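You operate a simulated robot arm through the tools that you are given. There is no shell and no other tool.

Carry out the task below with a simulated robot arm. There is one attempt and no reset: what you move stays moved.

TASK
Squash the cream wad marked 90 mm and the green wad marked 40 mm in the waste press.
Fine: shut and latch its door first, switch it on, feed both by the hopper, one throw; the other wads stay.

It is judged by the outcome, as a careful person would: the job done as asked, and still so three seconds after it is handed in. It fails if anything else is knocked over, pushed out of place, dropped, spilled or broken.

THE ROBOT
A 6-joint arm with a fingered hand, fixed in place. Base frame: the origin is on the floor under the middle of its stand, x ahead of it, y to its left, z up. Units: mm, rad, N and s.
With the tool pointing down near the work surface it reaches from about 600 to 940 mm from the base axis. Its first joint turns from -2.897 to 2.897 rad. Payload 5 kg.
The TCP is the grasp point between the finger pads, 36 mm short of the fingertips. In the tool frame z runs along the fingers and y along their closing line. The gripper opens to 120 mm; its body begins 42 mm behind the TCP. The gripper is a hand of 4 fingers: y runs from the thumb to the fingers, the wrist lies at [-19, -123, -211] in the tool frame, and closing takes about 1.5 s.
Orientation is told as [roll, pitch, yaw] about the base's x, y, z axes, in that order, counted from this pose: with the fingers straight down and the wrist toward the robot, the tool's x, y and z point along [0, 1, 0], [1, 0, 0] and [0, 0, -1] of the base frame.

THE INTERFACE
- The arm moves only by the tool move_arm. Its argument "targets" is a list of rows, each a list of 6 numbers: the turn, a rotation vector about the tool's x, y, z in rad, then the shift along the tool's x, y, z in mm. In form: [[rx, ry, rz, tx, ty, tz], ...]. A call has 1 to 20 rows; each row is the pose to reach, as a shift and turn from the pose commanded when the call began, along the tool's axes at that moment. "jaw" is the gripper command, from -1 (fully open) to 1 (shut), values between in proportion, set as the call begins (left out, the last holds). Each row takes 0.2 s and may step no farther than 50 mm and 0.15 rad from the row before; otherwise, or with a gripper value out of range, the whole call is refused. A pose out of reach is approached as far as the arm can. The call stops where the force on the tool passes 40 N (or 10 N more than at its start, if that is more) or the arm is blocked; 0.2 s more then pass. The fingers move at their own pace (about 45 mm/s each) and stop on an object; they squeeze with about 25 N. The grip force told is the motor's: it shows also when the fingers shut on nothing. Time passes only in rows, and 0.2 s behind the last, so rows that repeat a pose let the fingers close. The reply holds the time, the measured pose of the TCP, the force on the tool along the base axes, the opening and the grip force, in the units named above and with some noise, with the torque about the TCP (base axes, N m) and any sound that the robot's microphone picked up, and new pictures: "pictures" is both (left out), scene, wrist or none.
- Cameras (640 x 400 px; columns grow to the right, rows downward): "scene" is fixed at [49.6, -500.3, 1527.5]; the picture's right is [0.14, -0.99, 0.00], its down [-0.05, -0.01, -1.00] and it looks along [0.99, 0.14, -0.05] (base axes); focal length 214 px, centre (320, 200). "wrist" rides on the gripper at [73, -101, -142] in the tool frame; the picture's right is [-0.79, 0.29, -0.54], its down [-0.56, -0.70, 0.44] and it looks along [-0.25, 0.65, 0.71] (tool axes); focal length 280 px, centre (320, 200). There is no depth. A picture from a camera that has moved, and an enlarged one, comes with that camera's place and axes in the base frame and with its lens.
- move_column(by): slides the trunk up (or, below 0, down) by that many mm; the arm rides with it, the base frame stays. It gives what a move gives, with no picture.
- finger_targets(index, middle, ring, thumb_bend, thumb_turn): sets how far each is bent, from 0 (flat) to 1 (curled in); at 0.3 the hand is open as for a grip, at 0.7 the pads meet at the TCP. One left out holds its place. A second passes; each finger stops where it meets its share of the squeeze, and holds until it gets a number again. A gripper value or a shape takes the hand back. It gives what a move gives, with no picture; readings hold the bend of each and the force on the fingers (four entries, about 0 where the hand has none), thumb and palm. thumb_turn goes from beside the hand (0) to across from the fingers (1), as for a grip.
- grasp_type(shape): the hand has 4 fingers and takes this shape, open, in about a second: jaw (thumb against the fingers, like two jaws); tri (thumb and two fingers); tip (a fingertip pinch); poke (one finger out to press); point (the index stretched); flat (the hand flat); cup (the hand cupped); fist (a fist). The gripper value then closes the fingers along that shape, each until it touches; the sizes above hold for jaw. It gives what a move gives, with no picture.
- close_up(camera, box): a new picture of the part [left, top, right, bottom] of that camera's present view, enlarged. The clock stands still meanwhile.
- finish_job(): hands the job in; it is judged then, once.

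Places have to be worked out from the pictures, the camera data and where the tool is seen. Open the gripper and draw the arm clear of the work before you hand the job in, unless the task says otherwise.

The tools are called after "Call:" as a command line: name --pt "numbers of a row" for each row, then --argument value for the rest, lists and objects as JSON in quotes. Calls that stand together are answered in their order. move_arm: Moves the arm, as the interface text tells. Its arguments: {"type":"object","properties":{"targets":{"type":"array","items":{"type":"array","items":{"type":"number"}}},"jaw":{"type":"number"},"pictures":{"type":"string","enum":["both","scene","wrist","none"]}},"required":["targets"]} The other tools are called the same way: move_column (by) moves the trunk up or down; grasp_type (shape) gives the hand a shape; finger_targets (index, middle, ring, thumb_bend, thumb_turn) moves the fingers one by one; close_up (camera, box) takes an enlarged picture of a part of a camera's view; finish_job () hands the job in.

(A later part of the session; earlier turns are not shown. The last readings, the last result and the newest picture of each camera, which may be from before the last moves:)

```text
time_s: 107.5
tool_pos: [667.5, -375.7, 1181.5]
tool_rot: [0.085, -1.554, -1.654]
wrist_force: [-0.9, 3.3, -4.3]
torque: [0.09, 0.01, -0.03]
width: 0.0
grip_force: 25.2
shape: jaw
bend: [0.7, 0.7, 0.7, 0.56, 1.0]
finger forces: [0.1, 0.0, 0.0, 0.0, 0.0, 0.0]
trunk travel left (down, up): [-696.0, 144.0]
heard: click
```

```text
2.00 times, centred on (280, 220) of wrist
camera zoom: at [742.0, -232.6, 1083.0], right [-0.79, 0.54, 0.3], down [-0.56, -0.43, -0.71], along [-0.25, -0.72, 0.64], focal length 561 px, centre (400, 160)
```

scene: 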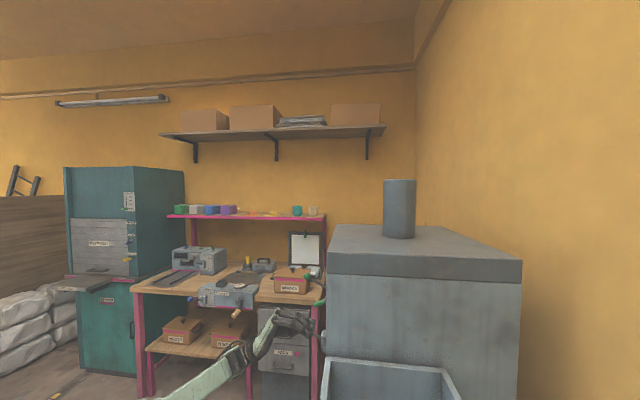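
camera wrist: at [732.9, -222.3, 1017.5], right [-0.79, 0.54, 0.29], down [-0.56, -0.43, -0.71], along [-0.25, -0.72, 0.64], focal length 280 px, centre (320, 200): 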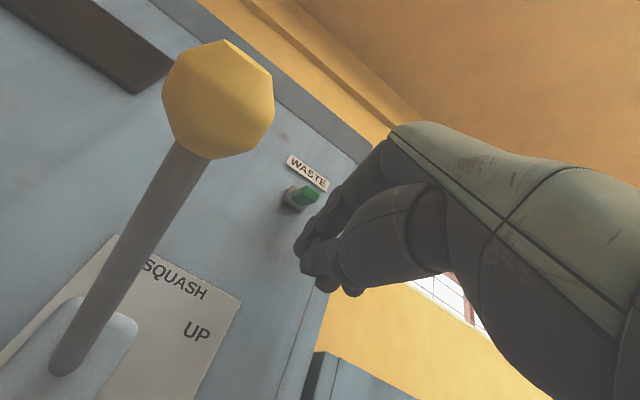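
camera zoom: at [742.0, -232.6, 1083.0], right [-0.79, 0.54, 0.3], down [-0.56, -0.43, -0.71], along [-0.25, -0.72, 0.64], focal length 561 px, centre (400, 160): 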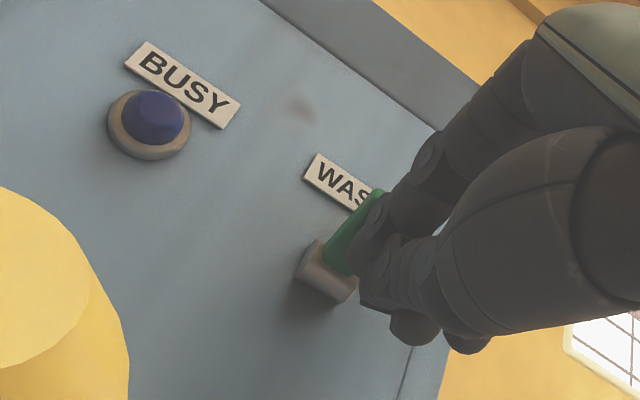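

A click was heard and the lever now points up. I back straight out and inspect.

Call:
move_arm --pt "0 0 0 -5 -6 -30" --pt "0 0 0 -15 -6 -70" --pt "0 0 0 -25 -6 -110" --pt "0 0 0 -35 0 -150" --pictures "wrist"

Call:
close_up --camera "wrist" --box '[80, 140, 320, 320]'

```text
time_s: 108.5
tool_pos: [628.7, -220.7, 1185.5]
tool_rot: [0.221, -1.557, -1.792]
wrist_force: [0.1, 0.1, -0.4]
torque: [0.02, -0.06, 0.04]
width: 0.0
grip_force: 24.8
shape: jaw
bend: [0.7, 0.7, 0.7, 0.56, 1.0]
finger forces: [0.0, 0.0, 0.1, 0.0, 0.0, 0.0]
trunk travel left (down, up): [-696.0, 144.0]
camera wrist: at [703.5, -78.0, 1087.1], right [-0.79, 0.54, 0.29], down [-0.56, -0.43, -0.71], along [-0.25, -0.72, 0.64], focal length 280 px, centre (320, 200)
```

wrist: 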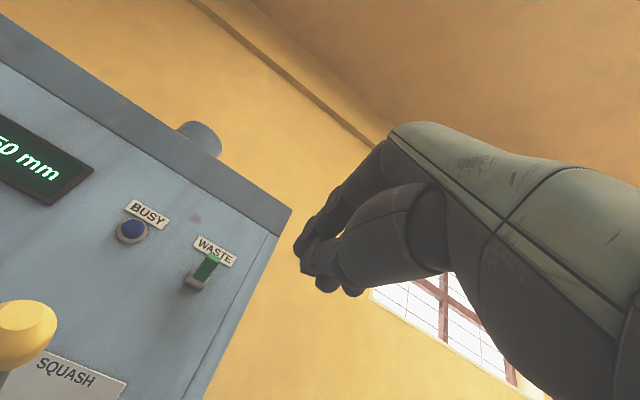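

```text
2.22 times, centred on (200, 230) of wrist
camera zoom: at [703.5, -78.0, 1087.1], right [-0.79, 0.54, 0.29], down [-0.56, -0.43, -0.71], along [-0.25, -0.72, 0.64], focal length 623 px, centre (587, 133)
```

zoom: 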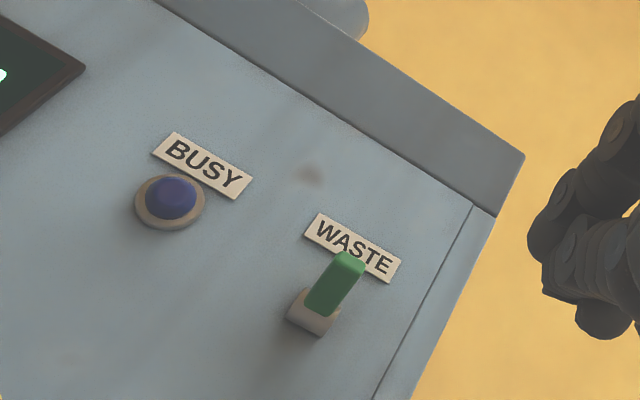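

The panel display lit up ("…50 mm"), so the press is on. I shift right a little to read the whole display.

Call:
move_arm --pt "0 0 0 30 15 -10" --pt "0 0 0 60 30 -20" --pt "0 0 0 90 45 -30" --pictures "none"

Call:
close_up --camera "wrist" --box '[0, 60, 260, 260]'

```text
time_s: 109.3
tool_pos: [720.9, -196.6, 1231.9]
tool_rot: [0.121, -1.554, -1.692]
wrist_force: [-0.3, 0.2, 0.1]
torque: [-0.04, -0.02, 0.02]
width: 0.1
grip_force: 25.0
shape: jaw
bend: [0.7, 0.7, 0.7, 0.56, 1.0]
finger forces: [0.0, 0.0, 0.0, 0.0, 0.0, 0.1]
trunk travel left (down, up): [-696.0, 144.0]
```

```text
2.00 times, centred on (130, 160) of wrist
camera zoom: at [795.2, -52.9, 1131.6], right [-0.79, 0.54, 0.29], down [-0.56, -0.43, -0.71], along [-0.25, -0.72, 0.64], focal length 561 px, centre (700, 280)
```

zoom: 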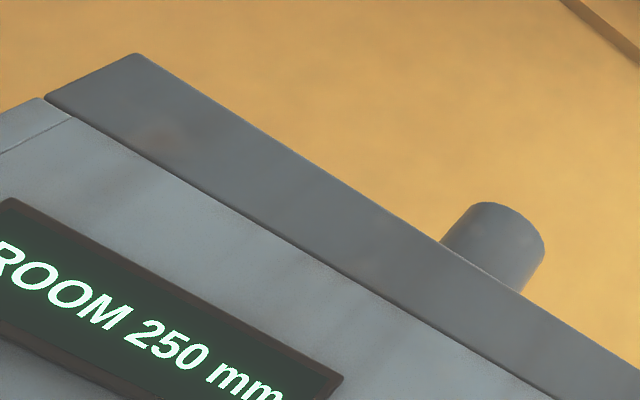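

The display reads "ROOM 250 mm": the press is on. Now I turn the hand back to pointing down (yaw -90°) while rising and backing away, to go for the wads.

Call:
move_arm --pt "0.143 0 0 0 18 -12" --pt "0.286 0 0 0 36 -24" --pt "0.429 0 0 0 54 -36" --pt "0.571 0 0 0 72 -48" --pt "0.714 0 0 0 90 -60" --pt "0.857 0 0 0 108 -72" --pt "1.0 0 0 0 126 -84" --pt "1.142 0 0 0 144 -96" --pt "1.285 0 0 0 162 -108" --pt "1.428 0 0 0 180 -120" --pt "1.571 0 0 0 200 -130" --jaw -1 --pictures "scene"

```text
time_s: 111.7
tool_pos: [811.9, -94.4, 1424.4]
tool_rot: [0.002, -0.063, -1.572]
wrist_force: [-0.1, -0.2, 0.7]
torque: [0.01, -0.01, -0.01]
width: 119.8
grip_force: 0.1
shape: jaw
bend: [0.3, 0.3, 0.3, 0.3, 0.98]
finger forces: [0.0, 0.1, 0.1, 0.0, 0.0, 0.0]
out of reach, approached as far as the arm can: row 8, 9, 10, 11
trunk travel left (down, up): [-696.0, 144.0]
```

scene: 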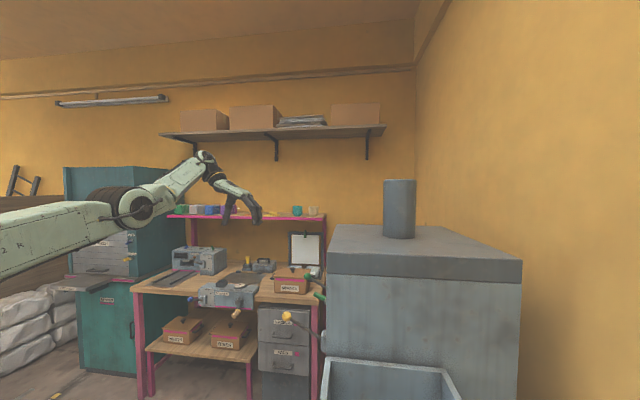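

At full stretch but fine. I now arc to the right with yaw kept at -90°, pulling the radius in, at z≈1435 above the lid.

Call:
move_arm --pt "0 -0.02 0 -12 46 -4" --pt "0 -0.04 0 -27 91 -8" --pt "0 -0.063 0 -44 136 -12" --pt "0 -0.063 0 -63 179 -12" --pt "0 -0.063 0 -84 220 -12" --pt "0 -0.063 0 -108 260 -12" --pt "0 -0.063 0 -134 299 -12" --pt "0 -0.063 0 -162 336 -12" --pt "0 -0.063 0 -192 370 -12" --pt "0 -0.063 0 -224 402 -12" --pt "0 -0.063 0 -258 432 -12" --pt "0 -0.063 0 -293 460 -12" --pt "0 -0.063 0 -330 486 -12" --pt "0 -0.063 0 -369 510 -12" --pt "0 -0.063 0 -409 532 -12" --pt "0 -0.063 0 -451 552 -12" --pt "0 -0.063 0 -494 570 -12" --pt "0 -0.063 0 -539 586 -12" --pt "0 -0.063 0 -584 600 -12" --pt "0 -0.063 0 -630 612 -12" --pictures "wrist"

```text
time_s: 115.9
tool_pos: [178.3, -712.8, 1473.9]
tool_rot: [-0.059, -0.065, -1.57]
wrist_force: [-0.8, 1.1, 0.4]
torque: [-0.01, -0.04, 0.01]
width: 120.0
grip_force: 0.0
shape: jaw
bend: [0.3, 0.3, 0.3, 0.3, 0.98]
finger forces: [0.0, 0.0, 0.0, 0.0, 0.1, 0.0]
out of reach, approached as far as the arm can: row 1, 2, 3, 4, 5, 6, 7, 8, 9, 10, 11, 12, 13, 14, 15, 16, 17, 18, 19, 20
trunk travel left (down, up): [-696.0, 144.0]
camera wrist: at [260.6, -603.5, 1605.2], right [-0.76, -0.25, 0.61], down [-0.59, 0.67, -0.45], along [-0.29, -0.7, -0.65], focal length 280 px, centre (320, 200)
```

wrist: 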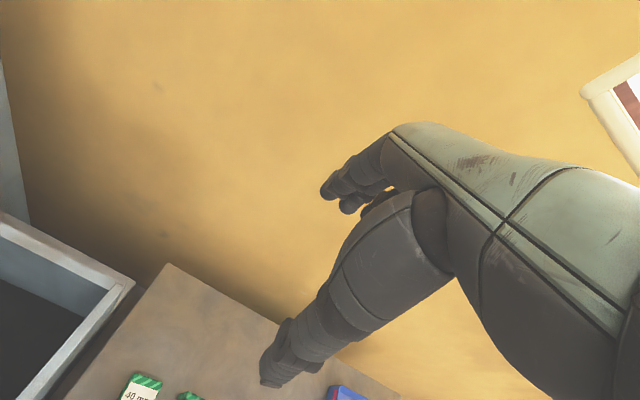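

I'm now above the right side with a small tilt left over. I level the tool and descend toward the green 40 mm wad at (140,-638), still high at z≈1250.

Call:
move_arm --pt "0.011 0.01 0 -4 -15 37" --pt "0.022 0.02 0 -8 -29 74" --pt "0.033 0.03 0 -12 -44 110" --pt "0.044 0.04 0 -17 -58 147" --pt "0.055 0.05 0 -21 -73 184" --pt "0.065 0.059 0 -25 -87 220"

```text
time_s: 117.3
tool_pos: [143.1, -642.1, 1246.0]
tool_rot: [-0.002, -0.002, -1.572]
wrist_force: [-0.2, 0.0, 0.2]
torque: [-0.03, 0.01, 0.02]
width: 119.9
grip_force: 0.1
shape: jaw
bend: [0.3, 0.3, 0.3, 0.3, 0.98]
finger forces: [0.1, 0.0, 0.0, 0.0, 0.0, 0.0]
out of reach, approached as far as the arm can: row 1, 2, 3, 4, 5, 6
trunk travel left (down, up): [-696.0, 144.0]
camera wrist: at [219.1, -541.4, 1387.4], right [-0.79, -0.29, 0.54], down [-0.56, 0.7, -0.44], along [-0.26, -0.65, -0.71], focal length 280 px, centre (320, 200)
```

scene: 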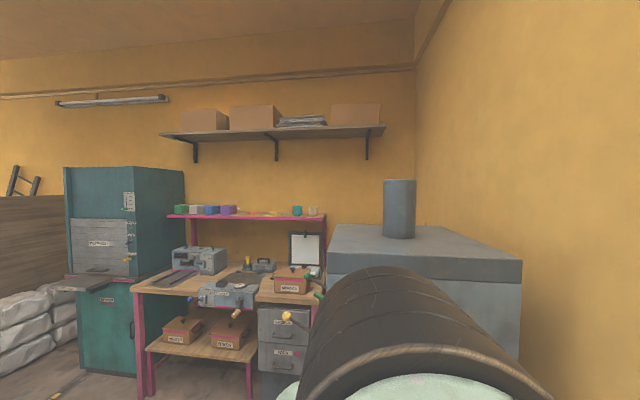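
wrist: 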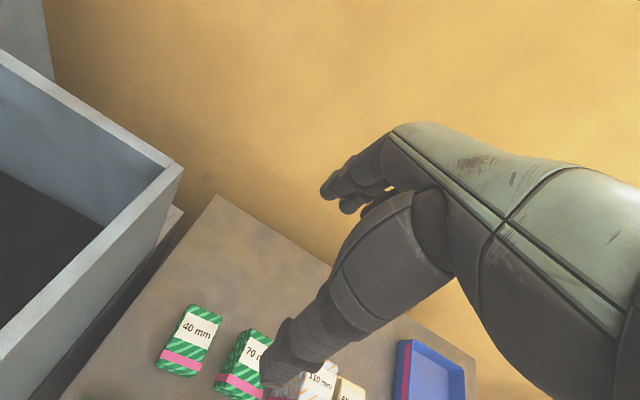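

Level at (143,-642,1246) above the green 40. I zoom to check its position against my estimate before descending.

Call:
close_up --camera "wrist" --box '[140, 280, 280, 400]'

```text
3.33 times, centred on (210, 340) of wrist
camera zoom: at [219.1, -541.4, 1387.4], right [-0.79, -0.29, 0.54], down [-0.56, 0.7, -0.44], along [-0.26, -0.65, -0.71], focal length 935 px, centre (687, -267)
```

zoom: 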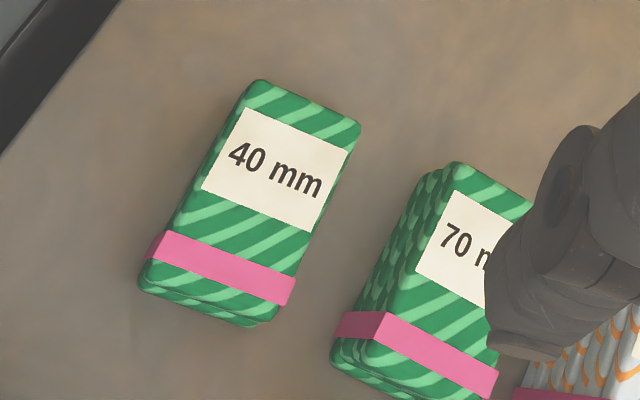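

The estimate agrees within a few mm; wad centre ≈(139,-623), ~92 mm along y, ~58 mm along x. I lower the trunk 200 mm, then shift over the centre and descend to z≈900.

Call:
move_column --by -200

Call:
move_arm --pt "0 0 0 -2 -10 30" --pt "0 0 0 -4 -19 60" --pt "0 0 0 -4 -19 95" --pt "0 0 0 -4 -19 130" --pt "0 0 0 -4 -19 146" --pictures "wrist"

```text
time_s: 119.5
tool_pos: [144.2, -643.4, 1044.8]
tool_rot: [-0.004, -0.001, -1.573]
wrist_force: [-0.5, -0.6, -0.8]
torque: [0.01, 0.01, -0.02]
width: 119.9
grip_force: 0.0
shape: jaw
bend: [0.3, 0.3, 0.3, 0.3, 0.98]
finger forces: [0.0, 0.0, 0.0, 0.1, 0.0, 0.0]
trunk travel left (down, up): [-496.0, 344.0]
```

```text
time_s: 120.7
tool_pos: [140.2, -624.8, 899.4]
tool_rot: [-0.001, -0.002, -1.573]
wrist_force: [0.0, -0.4, 1.0]
torque: [0.01, 0.0, 0.01]
width: 119.8
grip_force: 0.0
shape: jaw
bend: [0.3, 0.3, 0.3, 0.3, 0.98]
finger forces: [0.2, 0.0, 0.1, 0.0, 0.0, 0.0]
trunk travel left (down, up): [-496.0, 344.0]
camera wrist: at [214.8, -524.9, 1041.1], right [-0.79, -0.29, 0.54], down [-0.56, 0.7, -0.44], along [-0.25, -0.65, -0.71], focal length 280 px, centre (320, 200)
```

wrist: 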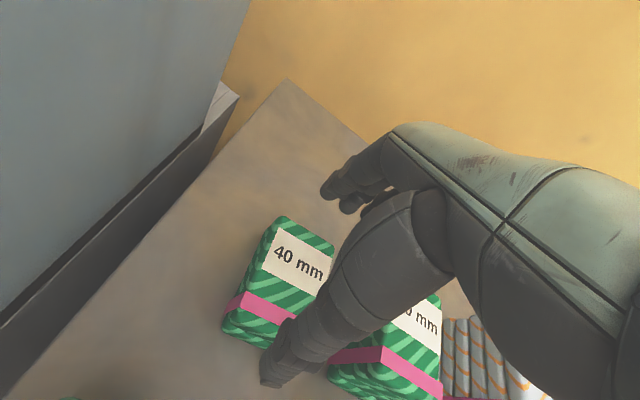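

I zoom to fine-tune the alignment of hand and wad.

Call:
close_up --camera "wrist" --box '[200, 180, 380, 390]'

```text
1.90 times, centred on (290, 285) of wrist
camera zoom: at [214.8, -524.9, 1041.1], right [-0.79, -0.29, 0.54], down [-0.56, 0.7, -0.44], along [-0.25, -0.65, -0.71], focal length 534 px, centre (377, 38)
```

zoom: 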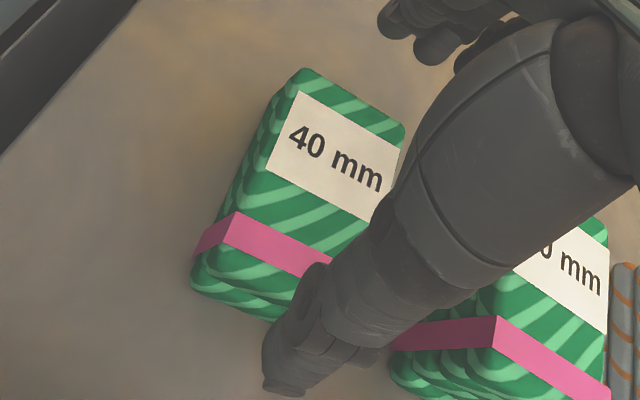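

The wad spans x 114–171, y -574…-666; I centre on it (142,-620) and descend to z≈850.

Call:
move_arm --pt "0 0 0 2 -4 15" --pt "0 0 0 2 -4 30" --pt "0 0 0 2 -4 42" --pt "0 0 0 2 -4 50" --pictures "wrist"

```text
time_s: 121.7
tool_pos: [141.8, -618.2, 848.2]
tool_rot: [-0.002, -0.002, -1.574]
wrist_force: [-0.5, -0.1, 0.9]
torque: [-0.01, 0.0, 0.01]
width: 119.8
grip_force: 0.0
shape: jaw
bend: [0.3, 0.3, 0.3, 0.3, 0.98]
finger forces: [0.3, 0.1, 0.0, 0.1, 0.0, 0.0]
trunk travel left (down, up): [-496.0, 344.0]
camera wrist: at [216.8, -518.9, 990.4], right [-0.79, -0.29, 0.54], down [-0.56, 0.7, -0.44], along [-0.26, -0.65, -0.71], focal length 280 px, centre (320, 200)
```

wrist: 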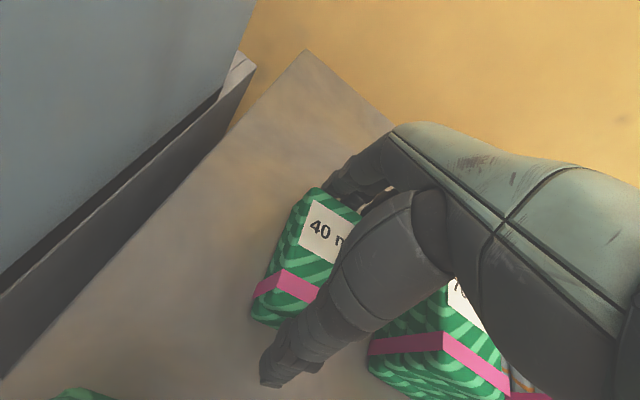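

Thumb and fingers straddle the wad lengthwise. I lower 4 mm more and close the jaw, waiting for it to settle.

Call:
move_arm --pt "0 0 0 0 0 4" --pt "0 0 0 0 0 4" --pictures "none"

Call:
move_arm --pt "0 0 0 0 0 0" --pt "0 0 0 0 0 0" --pt "0 0 0 0 0 0" --pt "0 0 0 0 0 0" --pt "0 0 0 0 0 0" --pt "0 0 0 0 0 0" --pt "0 0 0 0 0 0" --pt "0 0 0 0 0 0" --jaw 1 --pictures "wrist"

```text
time_s: 122.3
tool_pos: [141.1, -620.9, 845.3]
tool_rot: [-0.001, -0.003, -1.572]
wrist_force: [0.6, 0.1, 1.2]
torque: [-0.05, 0.03, 0.0]
width: 120.0
grip_force: 0.0
shape: jaw
bend: [0.3, 0.3, 0.3, 0.3, 0.98]
finger forces: [1.0, 0.0, 0.1, 0.0, 0.0, 0.0]
trunk travel left (down, up): [-496.0, 344.0]
```

```text
time_s: 124.1
tool_pos: [141.6, -619.1, 844.9]
tool_rot: [-0.002, -0.001, -1.572]
wrist_force: [0.0, -0.3, 0.0]
torque: [-0.01, 0.01, 0.01]
width: 99.5
grip_force: 25.5
shape: jaw
bend: [0.34, 0.35, 0.32, 0.52, 0.99]
finger forces: [13.5, 7.4, 3.1, 0.0, 23.9, 0.0]
trunk travel left (down, up): [-496.0, 344.0]
camera wrist: at [216.4, -519.0, 987.0], right [-0.79, -0.29, 0.54], down [-0.56, 0.7, -0.44], along [-0.26, -0.65, -0.71], focal length 280 px, centre (320, 200)
```

wrist: 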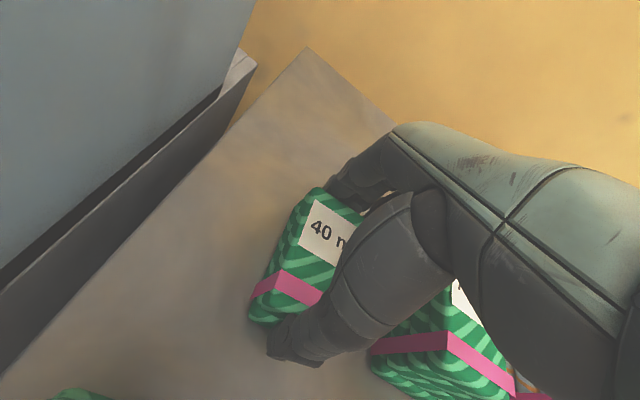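

The grip is firm (24 N at thumb). I lift slowly and check that the wad comes along.

Call:
move_arm --pt "0 0 0 0 0 -10" --pt "0 0 0 0 0 -22" --pt "0 0 0 0 0 -36" --pt "0 0 0 0 0 -52" --pt "0 0 0 0 0 -70" --pictures "wrist"

```text
time_s: 125.3
tool_pos: [141.9, -620.0, 914.0]
tool_rot: [-0.002, -0.002, -1.573]
wrist_force: [0.0, 0.3, -1.7]
torque: [-0.03, -0.03, 0.03]
width: 99.6
grip_force: 25.2
shape: jaw
bend: [0.34, 0.35, 0.32, 0.52, 0.99]
finger forces: [13.5, 7.5, 3.1, 0.1, 23.9, 0.0]
trunk travel left (down, up): [-496.0, 344.0]
camera wrist: at [216.1, -519.1, 1057.1], right [-0.79, -0.29, 0.54], down [-0.56, 0.7, -0.44], along [-0.26, -0.65, -0.71], focal length 280 px, centre (320, 200)
```

wrist: 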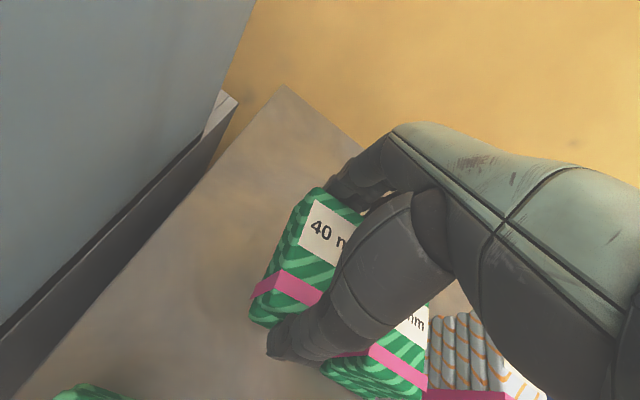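

The wad is held securely. I raise the trunk 300 mm so the wad clears the hopper rim (z 1082), then carry it over the hopper.

Call:
move_column --by 300

Call:
move_arm --pt "0 0 -0.05 42 -4 0" --pt "0 0 -0.1 84 -8 0" --pt "0 0 -0.15 126 -12 0" --pt "0 0 -0.2 168 -16 0" --pt "0 0 -0.25 210 -20 0" --pt "0 0 -0.3 252 -24 0" --pt "0 0 -0.35 294 -28 0"

```text
time_s: 128.3
tool_pos: [141.7, -620.0, 1215.0]
tool_rot: [-0.003, -0.002, -1.572]
wrist_force: [-0.4, 0.1, -0.4]
torque: [-0.01, -0.03, -0.02]
width: 99.6
grip_force: 24.8
shape: jaw
bend: [0.34, 0.35, 0.32, 0.52, 0.99]
finger forces: [13.5, 7.4, 3.0, 0.0, 24.0, 0.0]
trunk travel left (down, up): [-796.0, 44.0]
```

```text
time_s: 129.9
tool_pos: [439.3, -593.8, 1214.0]
tool_rot: [-0.003, -0.001, -1.222]
wrist_force: [0.9, -0.5, -0.6]
torque: [0.01, -0.02, 0.02]
width: 99.6
grip_force: 24.9
shape: jaw
bend: [0.34, 0.35, 0.32, 0.52, 0.99]
finger forces: [13.3, 7.3, 3.0, 0.0, 23.7, 0.0]
trunk travel left (down, up): [-796.0, 44.0]
camera wrist: at [475.1, -475.5, 1355.2], right [-0.64, -0.54, 0.55], down [-0.77, 0.47, -0.44], along [-0.02, -0.7, -0.71], focal length 280 px, centre (320, 200)
```

scene: 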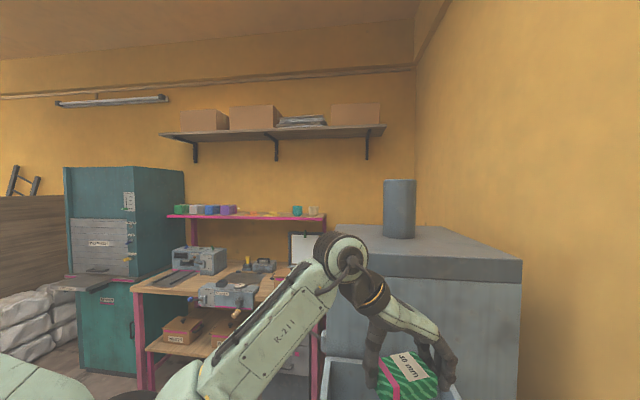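
wrist: 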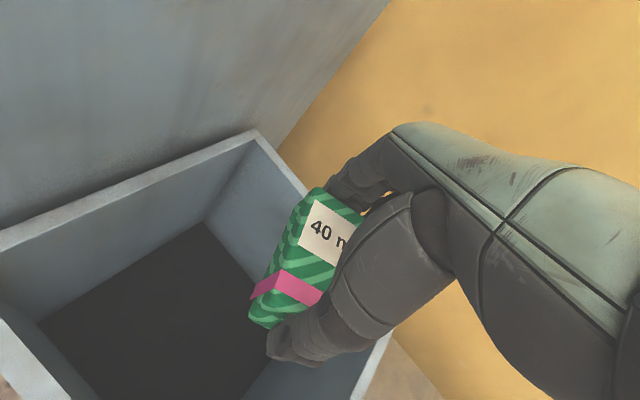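

The wad hangs centrally over the hopper (inner ≈ x 300–580, y -460…-720, floor ≈ z 800). I raise the trunk a bit more to keep the forearm clear of the rim, then lower the hand into the hopper.

Call:
move_column --by 40

Call:
move_arm --pt "0 0 0 0 0 45" --pt "0 0 0 0 0 90" --pt "0 0 0 0 0 135" --pt "0 0 0 0 0 180" --pt "0 0 0 0 0 220" --pt "0 0 0 0 0 250"

```text
time_s: 130.7
tool_pos: [437.1, -595.9, 1253.7]
tool_rot: [-0.002, 0.0, -1.224]
wrist_force: [0.7, 0.0, -0.1]
torque: [-0.03, -0.01, 0.01]
width: 99.9
grip_force: 24.9
shape: jaw
bend: [0.34, 0.35, 0.32, 0.52, 0.99]
finger forces: [13.5, 7.5, 3.0, 0.1, 23.7, 0.0]
trunk travel left (down, up): [-836.0, 4.0]
```

```text
time_s: 132.1
tool_pos: [437.6, -594.6, 1003.2]
tool_rot: [-0.001, -0.001, -1.223]
wrist_force: [0.8, -0.1, -0.4]
torque: [0.02, -0.01, 0.0]
width: 99.6
grip_force: 25.3
shape: jaw
bend: [0.34, 0.35, 0.32, 0.52, 0.99]
finger forces: [13.2, 7.3, 3.1, 0.0, 23.7, 0.1]
trunk travel left (down, up): [-836.0, 4.0]
camera wrist: at [473.4, -476.1, 1145.2], right [-0.64, -0.54, 0.54], down [-0.77, 0.47, -0.44], along [-0.02, -0.7, -0.71], focal length 280 px, centre (320, 200)
```

scene: 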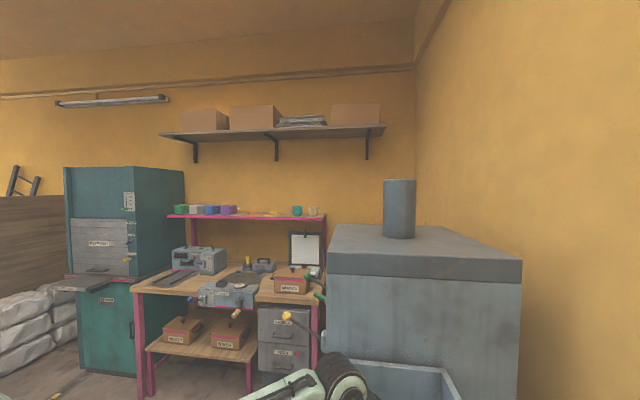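
wrist: 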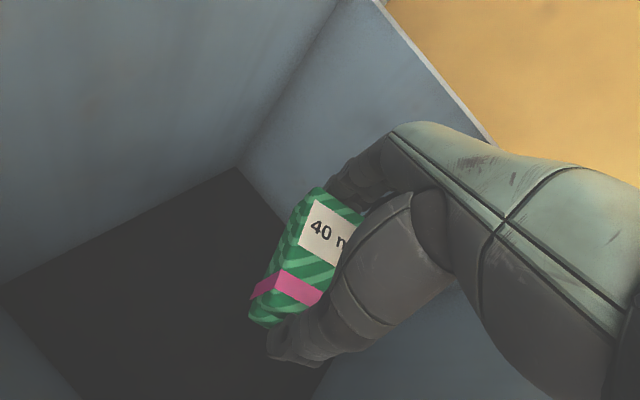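

The floor is at ≈z 805, the hand has room. I lower another 35 mm and release the wad.

Call:
move_arm --pt "0 0 0 0 0 18" --pt "0 0 0 0 0 35" --pictures "none"

Call:
move_arm --pt "0 0 0 0 0 0" --pt "0 0 0 0 0 0" --pt "0 0 0 0 0 0" --pt "0 0 0 0 0 0" --pt "0 0 0 0 0 0" --pt "0 0 0 0 0 0" --jaw -1 --pictures "wrist"

```text
time_s: 132.7
tool_pos: [438.5, -595.1, 969.5]
tool_rot: [-0.003, 0.0, -1.224]
wrist_force: [-0.2, -0.7, -0.8]
torque: [0.0, 0.01, -0.02]
width: 99.4
grip_force: 24.6
shape: jaw
bend: [0.34, 0.35, 0.32, 0.52, 0.99]
finger forces: [13.4, 7.2, 3.1, 0.0, 23.7, 0.0]
trunk travel left (down, up): [-836.0, 4.0]
```

```text
time_s: 134.1
tool_pos: [437.2, -595.7, 967.4]
tool_rot: [-0.003, 0.0, -1.224]
wrist_force: [0.2, 1.2, -0.5]
torque: [0.0, 0.0, -0.02]
width: 119.7
grip_force: 0.2
shape: jaw
bend: [0.3, 0.3, 0.3, 0.3, 0.98]
finger forces: [0.0, 0.1, 0.0, 0.0, 0.0, 0.0]
trunk travel left (down, up): [-836.0, 4.0]
camera wrist: at [473.2, -475.4, 1111.2], right [-0.64, -0.54, 0.54], down [-0.77, 0.47, -0.44], along [-0.02, -0.7, -0.71], focal length 280 px, centre (320, 200)
```

wrist: 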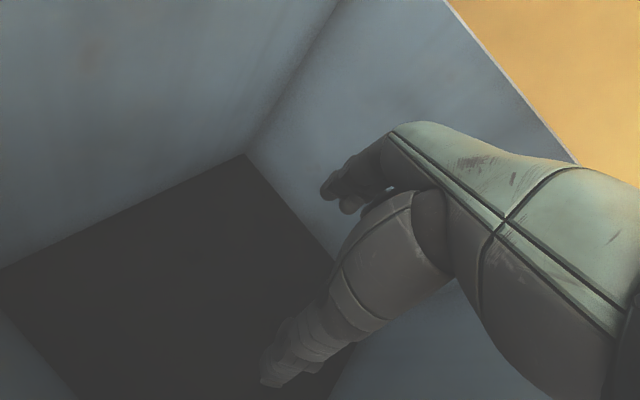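

The wad has left the hand and isn't visible on the hopper floor. I rise out of the hopper and look down into it.

Call:
move_arm --pt "0 0 0 0 0 -45" --pt "0 0 0 0 0 -90" --pt "0 0 0 0 0 -135" --pt "0 0 0 0 0 -180" --pt "0 0 0 0 0 -225" --pt "0 0 0 0 0 -270" --pictures "wrist"

```text
time_s: 135.5
tool_pos: [437.6, -593.3, 1236.2]
tool_rot: [-0.003, -0.001, -1.224]
wrist_force: [0.2, 0.3, -0.2]
torque: [-0.02, 0.02, 0.01]
width: 119.6
grip_force: 0.0
shape: jaw
bend: [0.3, 0.3, 0.3, 0.3, 0.98]
finger forces: [0.0, 0.0, 0.0, 0.0, 0.1, 0.0]
trunk travel left (down, up): [-836.0, 4.0]
camera wrist: at [472.9, -475.6, 1378.2], right [-0.64, -0.54, 0.54], down [-0.77, 0.47, -0.44], along [-0.02, -0.7, -0.71], focal length 280 px, centre (320, 200)
```

wrist: 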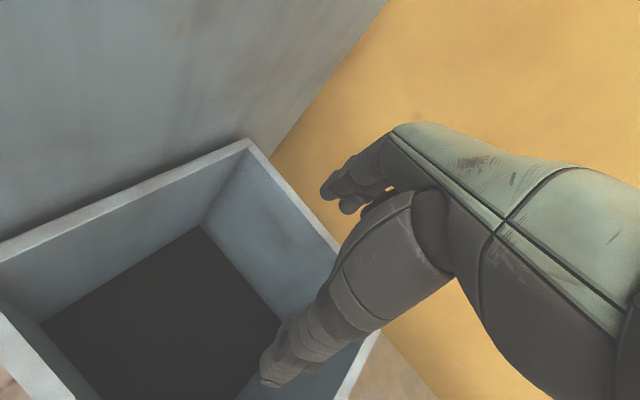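

The 40 mm wad has been swallowed by the press (hopper floor clear). Next the cream 90 mm at about (-241,-461): I arc over to the right at the same height.

Call:
move_arm --pt "0 0 0.045 -44.8 12.6 0" --pt "0 0 0.09 -90.3 21.5 0" --pt "0 0 0.135 -136.2 27.6 0" --pt "0 0 0.18 -182.4 30.8 0" --pt "0 0 0.225 -228.9 31.1 0" --pt "0 0 0.27 -275.1 28.4 0" --pt "0 0 0.315 -321.2 22.9 0" --pt "0 0 0.36 -366.7 14.4 0" --pt "0 0 0.405 -411.7 3.2 0" --pt "0 0 0.45 -455.8 -10.8 0" --pt "0 0 0.495 -499.1 -27.7 0" --pt "0 0 0.54 -541.2 -47.2 0" --pt "0 0 0.585 -581.9 -69.2 0" --pt "0 0 0.63 -621.2 -93.9 0" --pt "0 0 0.675 -658.9 -120.9 0" --pictures "none"

```text
time_s: 138.7
tool_pos: [-226.7, -708.0, 1240.2]
tool_rot: [0.0, -0.003, -1.898]
wrist_force: [0.2, 0.8, 0.1]
torque: [0.02, -0.04, 0.0]
width: 119.5
grip_force: 0.1
shape: jaw
bend: [0.3, 0.3, 0.3, 0.3, 0.98]
finger forces: [0.0, 0.0, 0.1, 0.0, 0.0, 0.0]
trunk travel left (down, up): [-836.0, 4.0]
```

All reachable. Now I yaw the hand to about -177° (closing line along x) in place.

Call:
move_arm --pt "0 0 0.138 0 0 0" --pt "0 0 0.276 0 0 0" --pt "0 0 0.414 0 0 0" --pt "0 0 0.552 0 0 0" --pt "0 0 0.69 0 0 0" --pt "0 0 0.828 0 0 0" --pt "0 0 0.966 0 0 0" --pt "0 0 1.104 0 0 0" --pt "0 0 1.243 0 0 0" --pictures "wrist"

```text
time_s: 140.7
tool_pos: [-223.8, -706.6, 1240.4]
tool_rot: [0.003, -0.003, 3.14]
wrist_force: [0.4, -0.1, 1.1]
torque: [-0.04, 0.01, -0.02]
width: 119.6
grip_force: 0.0
shape: jaw
bend: [0.3, 0.3, 0.3, 0.3, 0.98]
finger forces: [0.0, 0.1, 0.0, 0.1, 0.1, 0.0]
trunk travel left (down, up): [-836.0, 4.0]
camera wrist: at [-120.8, -779.5, 1381.7], right [-0.29, 0.79, 0.54], down [0.7, 0.56, -0.45], along [-0.65, 0.25, -0.71], focal length 280 px, centre (320, 200)
```

wrist: 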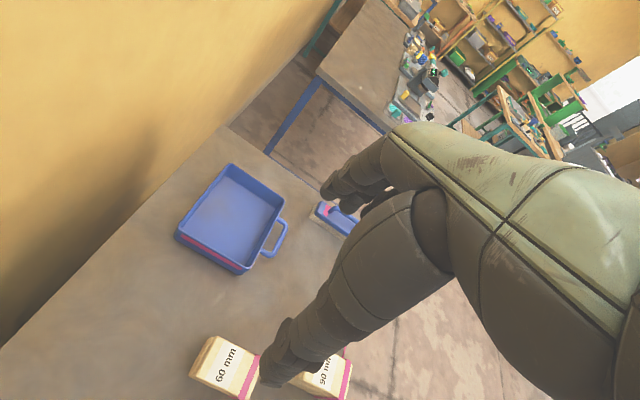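

Reachable. I zoom on the lower part of the view to verify the 90 mm wad's position from this side.

Call:
close_up --camera "wrist" --box '[180, 310, 380, 400]'

```text
3.20 times, centred on (280, 355) of wrist
camera zoom: at [-120.8, -779.5, 1381.7], right [-0.29, 0.79, 0.54], down [0.7, 0.56, -0.45], along [-0.65, 0.25, -0.71], focal length 897 px, centre (448, -296)
```

zoom: 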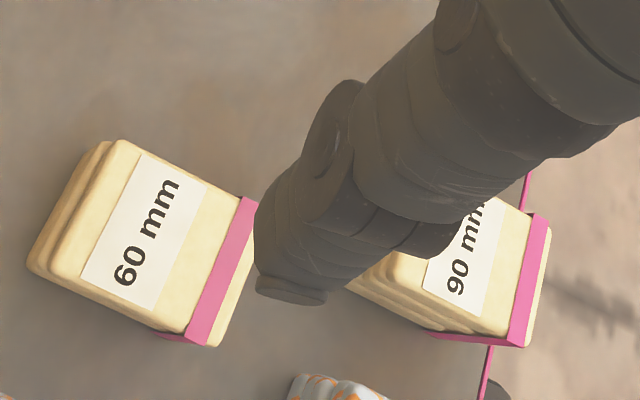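

From here the 90 mm wad's +y edge is at y≈-422 and its x-range about -273…-208, so centre ≈(-241,-466). I lower the trunk, preset the jaw to ~92 mm and move over it with a slight tilt so the wrist stays within reach.

Call:
move_column --by -240

Call:
move_arm --pt "0 -0.05 0 -40 3 0" --pt "0 -0.1 0 -80 6 0" --pt "0 -0.15 0 -120 9 0" --pt "0 -0.2 0 -160 12 0" --pt "0 -0.25 0 -200 15 0" --pt "0 -0.3 0 -243 18 0" --jaw -0.53 --pictures "wrist"

```text
time_s: 143.2
tool_pos: [-223.3, -705.9, 1000.4]
tool_rot: [0.001, -0.003, -3.14]
wrist_force: [0.1, -0.3, 0.3]
torque: [-0.03, 0.03, 0.0]
width: 119.7
grip_force: 0.0
shape: jaw
bend: [0.3, 0.3, 0.3, 0.3, 0.98]
finger forces: [0.0, 0.0, 0.1, 0.0, 0.1, 0.0]
trunk travel left (down, up): [-596.0, 244.0]
```

```text
time_s: 144.6
tool_pos: [-268.7, -476.6, 972.4]
tool_rot: [-0.297, -0.008, -3.139]
wrist_force: [0.7, 0.2, 0.6]
torque: [0.03, 0.0, 0.0]
width: 92.1
grip_force: 0.1
shape: jaw
bend: [0.26, 0.35, 0.33, 0.54, 0.99]
finger forces: [0.1, 0.0, 0.1, 0.0, 0.0, 0.0]
out of reach, approached as far as the arm can: row 5, 6
trunk travel left (down, up): [-596.0, 244.0]
camera wrist: at [-164.4, -587.0, 1085.6], right [-0.29, 0.6, 0.75], down [0.7, 0.67, -0.26], along [-0.66, 0.45, -0.61], focal length 280 px, centre (320, 200)
```

wrist: 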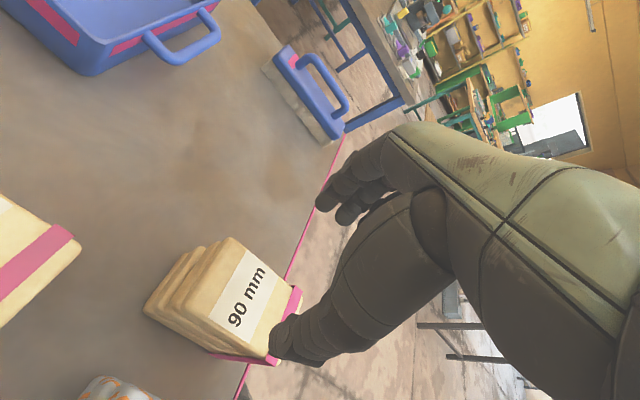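

The wrist is at its inner limit at this height; a higher trunk with a lower arm pose frees it. I raise the trunk 100 mm and come down to the right spot above the wad.

Call:
move_column --by 100

Call:
move_arm --pt "0 0 0 6 -4 37" --pt "0 0 0 13 -14 74" --pt "0 0 0 20 -27 111" --pictures "wrist"

```text
time_s: 146.0
tool_pos: [-267.6, -476.9, 1072.0]
tool_rot: [-0.297, -0.008, -3.139]
wrist_force: [0.3, -0.5, -0.4]
torque: [0.01, -0.03, 0.04]
width: 92.1
grip_force: 0.2
shape: jaw
bend: [0.26, 0.35, 0.33, 0.54, 0.99]
finger forces: [0.0, 0.0, 0.0, 0.1, 0.0, 0.0]
trunk travel left (down, up): [-696.0, 144.0]
```

```text
time_s: 146.8
tool_pos: [-238.9, -464.5, 958.0]
tool_rot: [-0.298, -0.007, -3.137]
wrist_force: [-0.2, -0.3, -0.4]
torque: [-0.01, -0.02, 0.02]
width: 92.0
grip_force: 0.1
shape: jaw
bend: [0.26, 0.35, 0.33, 0.54, 0.99]
finger forces: [0.0, 0.0, 0.1, 0.0, 0.1, 0.1]
trunk travel left (down, up): [-696.0, 144.0]
camera wrist: at [-134.8, -575.4, 1071.6], right [-0.29, 0.59, 0.75], down [0.7, 0.67, -0.26], along [-0.66, 0.45, -0.6], focal length 280 px, centre (320, 200)
```

wrist: 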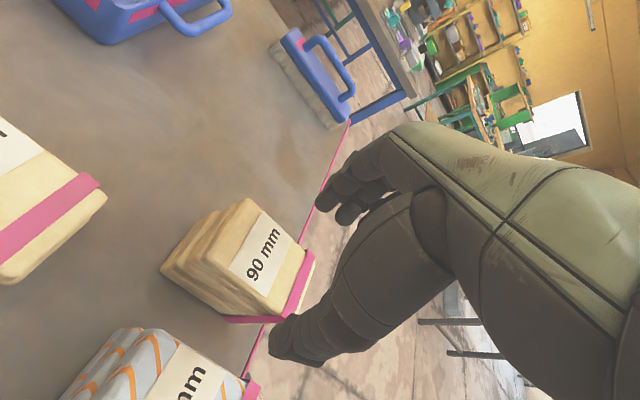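

Now over the wad. I zoom to verify alignment before descending.

Call:
close_up --camera "wrist" --box '[140, 180, 380, 380]'

```text
2.00 times, centred on (260, 280) of wrist
camera zoom: at [-134.8, -575.4, 1071.6], right [-0.29, 0.59, 0.75], down [0.7, 0.67, -0.26], along [-0.66, 0.45, -0.6], focal length 561 px, centre (440, 40)
```

zoom: 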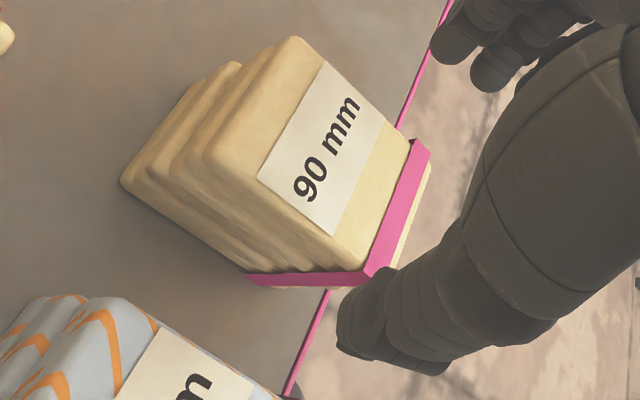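

The wad spans x -270…-208, y -511…-424; my TCP is centred (-239,-465). I descend to z≈864 in small steps.

Call:
move_arm --pt "0 0 0 7 0 23" --pt "0 0 0 14 0 46" --pt "0 0 0 20 0 65" --pictures "wrist"

```text
time_s: 147.6
tool_pos: [-241.9, -463.6, 890.8]
tool_rot: [-0.295, -0.008, -3.137]
wrist_force: [0.0, -0.1, 0.1]
torque: [0.03, 0.05, 0.01]
width: 92.0
grip_force: 0.1
shape: jaw
bend: [0.26, 0.35, 0.33, 0.54, 0.99]
finger forces: [0.1, 0.0, 0.0, 0.1, 0.0, 0.0]
trunk travel left (down, up): [-696.0, 144.0]
camera wrist: at [-138.2, -575.2, 1003.4], right [-0.29, 0.59, 0.75], down [0.7, 0.67, -0.26], along [-0.66, 0.45, -0.6], focal length 280 px, centre (320, 200)
```

wrist: 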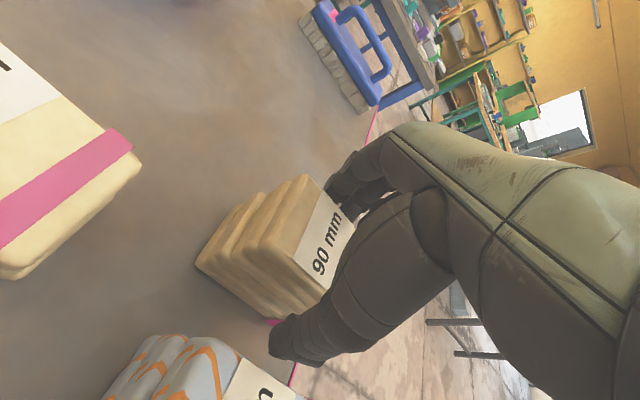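

Thumb and fingers straddle the wad correctly. I go down another 28 mm and close the jaw.

Call:
move_arm --pt "0 0 0 4 0 14" --pt "0 0 0 8 0 27" --pictures "none"

Call:
move_arm --pt "0 0 0 0 0 0" --pt "0 0 0 0 0 0" --pt "0 0 0 0 0 0" --pt "0 0 0 0 0 0" --pt "0 0 0 0 0 0" --pt "0 0 0 0 0 0" --pt "0 0 0 0 0 0" --pt "0 0 0 0 0 0" --jaw 1 --pictures "wrist"

```text
time_s: 148.2
tool_pos: [-242.3, -462.5, 863.0]
tool_rot: [-0.296, -0.008, -3.139]
wrist_force: [0.4, 0.0, 0.0]
torque: [0.01, -0.01, 0.0]
width: 92.1
grip_force: 0.1
shape: jaw
bend: [0.26, 0.35, 0.33, 0.54, 0.99]
finger forces: [0.1, 0.0, 0.0, 0.0, 0.1, 0.1]
trunk travel left (down, up): [-696.0, 144.0]
```

```text
time_s: 150.0
tool_pos: [-243.2, -462.2, 863.5]
tool_rot: [-0.297, -0.007, -3.139]
wrist_force: [0.1, 0.1, 0.9]
torque: [-0.03, -0.05, 0.02]
width: 58.3
grip_force: 25.2
shape: jaw
bend: [0.74, 0.46, 0.44, 0.71, 1.0]
finger forces: [12.7, 7.0, 3.1, 0.1, 22.8, 0.1]
trunk travel left (down, up): [-696.0, 144.0]
camera wrist: at [-138.3, -574.4, 976.7], right [-0.29, 0.59, 0.75], down [0.7, 0.67, -0.26], along [-0.66, 0.45, -0.6], focal length 280 px, centre (320, 200)
```

wrist: 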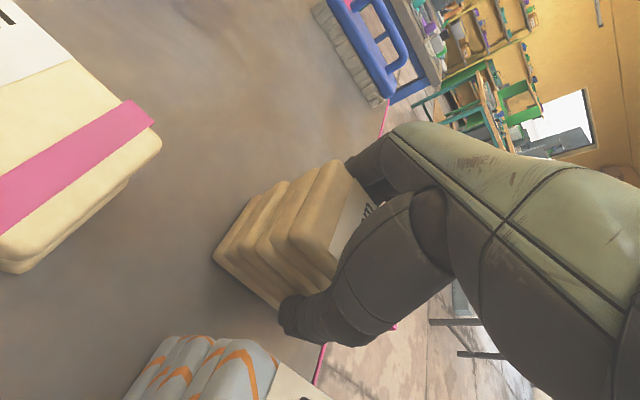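

Gripped at 58 mm width with 23 N at the thumb. I lift slowly and check.

Call:
move_arm --pt "0 0 0 -3 0 -9.5" --pt "0 0 0 -7 0 -23" --pt "0 0 0 -12 0 -40" --pt "0 0 0 -18 0 -59" --pictures "wrist"

```text
time_s: 151.0
tool_pos: [-240.6, -463.7, 925.5]
tool_rot: [-0.297, -0.007, -3.138]
wrist_force: [0.7, 0.9, -2.0]
torque: [0.0, 0.0, 0.06]
width: 58.1
grip_force: 25.1
shape: jaw
bend: [0.74, 0.46, 0.44, 0.71, 1.0]
finger forces: [12.7, 6.9, 3.0, 0.1, 22.7, 0.0]
trunk travel left (down, up): [-696.0, 144.0]
camera wrist: at [-137.5, -575.1, 1040.0], right [-0.29, 0.59, 0.75], down [0.7, 0.67, -0.26], along [-0.66, 0.45, -0.6], focal length 280 px, centre (320, 200)
```

wrist: 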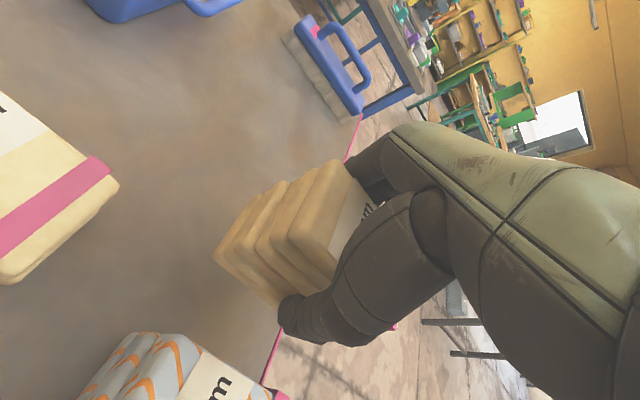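

The wad is held well. I raise the trunk 140 mm and then move outward and up, levelling the hand.

Call:
move_column --by 140

Call:
move_arm --pt "0 0.043 0 26 -2 -34" --pt "0 0.086 0 51 -4 -68" --pt "0 0.129 0 77 -6 -102" --pt "0 0.171 0 103 -8 -136" --pt "0 0.214 0 129 -10 -170" --pt "0 0.257 0 154 -12 -204" --pt "0 0.3 0 180 -14 -238" --pictures "wrist"

```text
time_s: 152.6
tool_pos: [-241.3, -465.0, 1064.6]
tool_rot: [-0.298, -0.008, -3.137]
wrist_force: [0.1, -0.8, -1.4]
torque: [-0.03, -0.03, 0.01]
width: 58.0
grip_force: 25.5
shape: jaw
bend: [0.74, 0.46, 0.44, 0.71, 1.0]
finger forces: [12.8, 7.0, 3.1, 0.0, 22.6, 0.1]
trunk travel left (down, up): [-836.0, 4.0]
```

```text
time_s: 154.2
tool_pos: [-225.8, -707.5, 1237.5]
tool_rot: [0.001, -0.008, -3.138]
wrist_force: [-1.5, -1.0, -2.0]
torque: [0.01, 0.02, 0.03]
width: 58.1
grip_force: 24.8
shape: jaw
bend: [0.74, 0.46, 0.44, 0.71, 1.0]
finger forces: [12.7, 7.0, 3.1, 0.0, 22.7, 0.1]
trunk travel left (down, up): [-836.0, 4.0]
camera wrist: at [-122.0, -780.2, 1379.9], right [-0.29, 0.79, 0.54], down [0.7, 0.56, -0.45], along [-0.66, 0.25, -0.71], focal length 280 px, centre (320, 200)
```

wrist: 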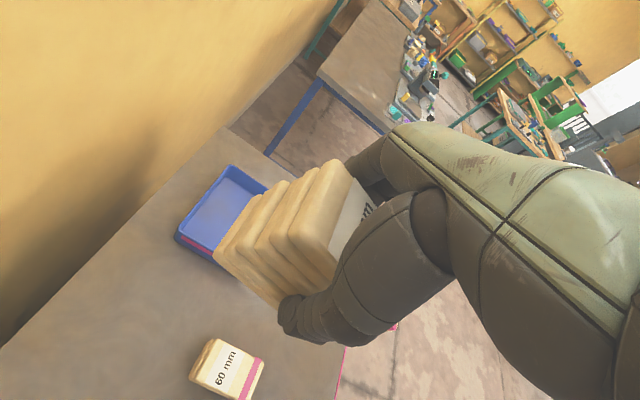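

Held firmly at z 1237. I yaw back to about -1.9.

Call:
move_arm --pt "0 0 -0.138 0 0 0" --pt "0 0 -0.276 0 0 0" --pt "0 0 -0.414 0 0 0" --pt "0 0 -0.552 0 0 0" --pt "0 0 -0.69 0 0 0" --pt "0 0 -0.828 0 0 0" --pt "0 0 -0.966 0 0 0" --pt "0 0 -1.104 0 0 0" --pt "0 0 -1.243 0 0 0" --pictures "none"

```text
time_s: 156.2
tool_pos: [-223.9, -704.8, 1239.9]
tool_rot: [-0.006, -0.006, -1.893]
wrist_force: [0.7, 0.0, -1.7]
torque: [-0.03, -0.01, 0.0]
width: 58.1
grip_force: 24.9
shape: jaw
bend: [0.74, 0.46, 0.44, 0.71, 1.0]
finger forces: [12.8, 6.9, 3.2, 0.0, 22.8, 0.0]
trunk travel left (down, up): [-836.0, 4.0]
```

I arc back to above the hopper centre.

Call:
move_arm --pt "0 0 -0.045 46.6 -3.7 0" --pt "0 0 -0.089 92.7 -8.7 0" --pt "0 0 -0.134 138.4 -16.7 0" --pt "0 0 -0.179 183.4 -27.5 0" --pt "0 0 -0.223 227.8 -41.1 0" --pt "0 0 -0.268 271.2 -57.4 0" --pt "0 0 -0.313 313.4 -76.5 0" --pt "0 0 -0.357 354.4 -98.1 0" --pt "0 0 -0.402 394 -122.4 0" --pt "0 0 -0.447 431.9 -148.9 0" --pt "0 0 -0.491 468.2 -177.9 0" --pt "0 0 -0.536 502.5 -209.2 0" --pt "0 0 -0.581 534.7 -242.4 0" --pt "0 0 -0.625 564.9 -277.6 0" --pt "0 0 -0.67 592.8 -314.7 0"

```text
time_s: 159.4
tool_pos: [438.3, -593.2, 1234.0]
tool_rot: [-0.008, -0.001, -1.223]
wrist_force: [-0.3, -0.5, -1.8]
torque: [-0.03, 0.01, -0.02]
width: 58.0
grip_force: 25.0
shape: jaw
bend: [0.74, 0.46, 0.44, 0.71, 1.0]
finger forces: [12.5, 6.7, 3.0, 0.1, 22.5, 0.0]
trunk travel left (down, up): [-836.0, 4.0]
camera wrist: at [474.9, -473.6, 1375.1], right [-0.64, -0.54, 0.55], down [-0.77, 0.47, -0.44], along [-0.02, -0.7, -0.71], focal length 280 px, centre (320, 200)
```

scene: 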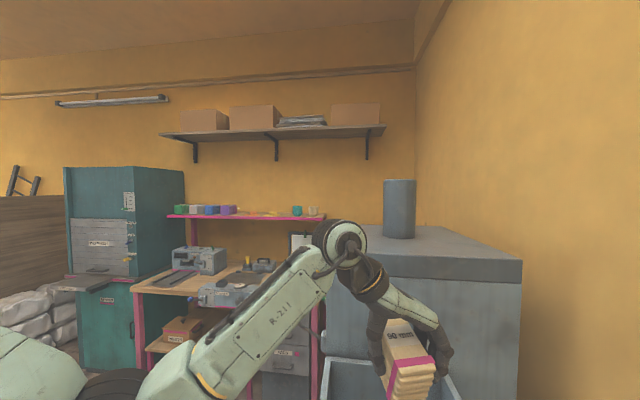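
wrist: 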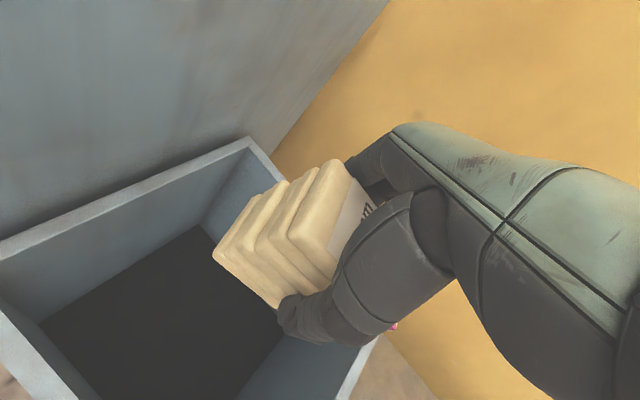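

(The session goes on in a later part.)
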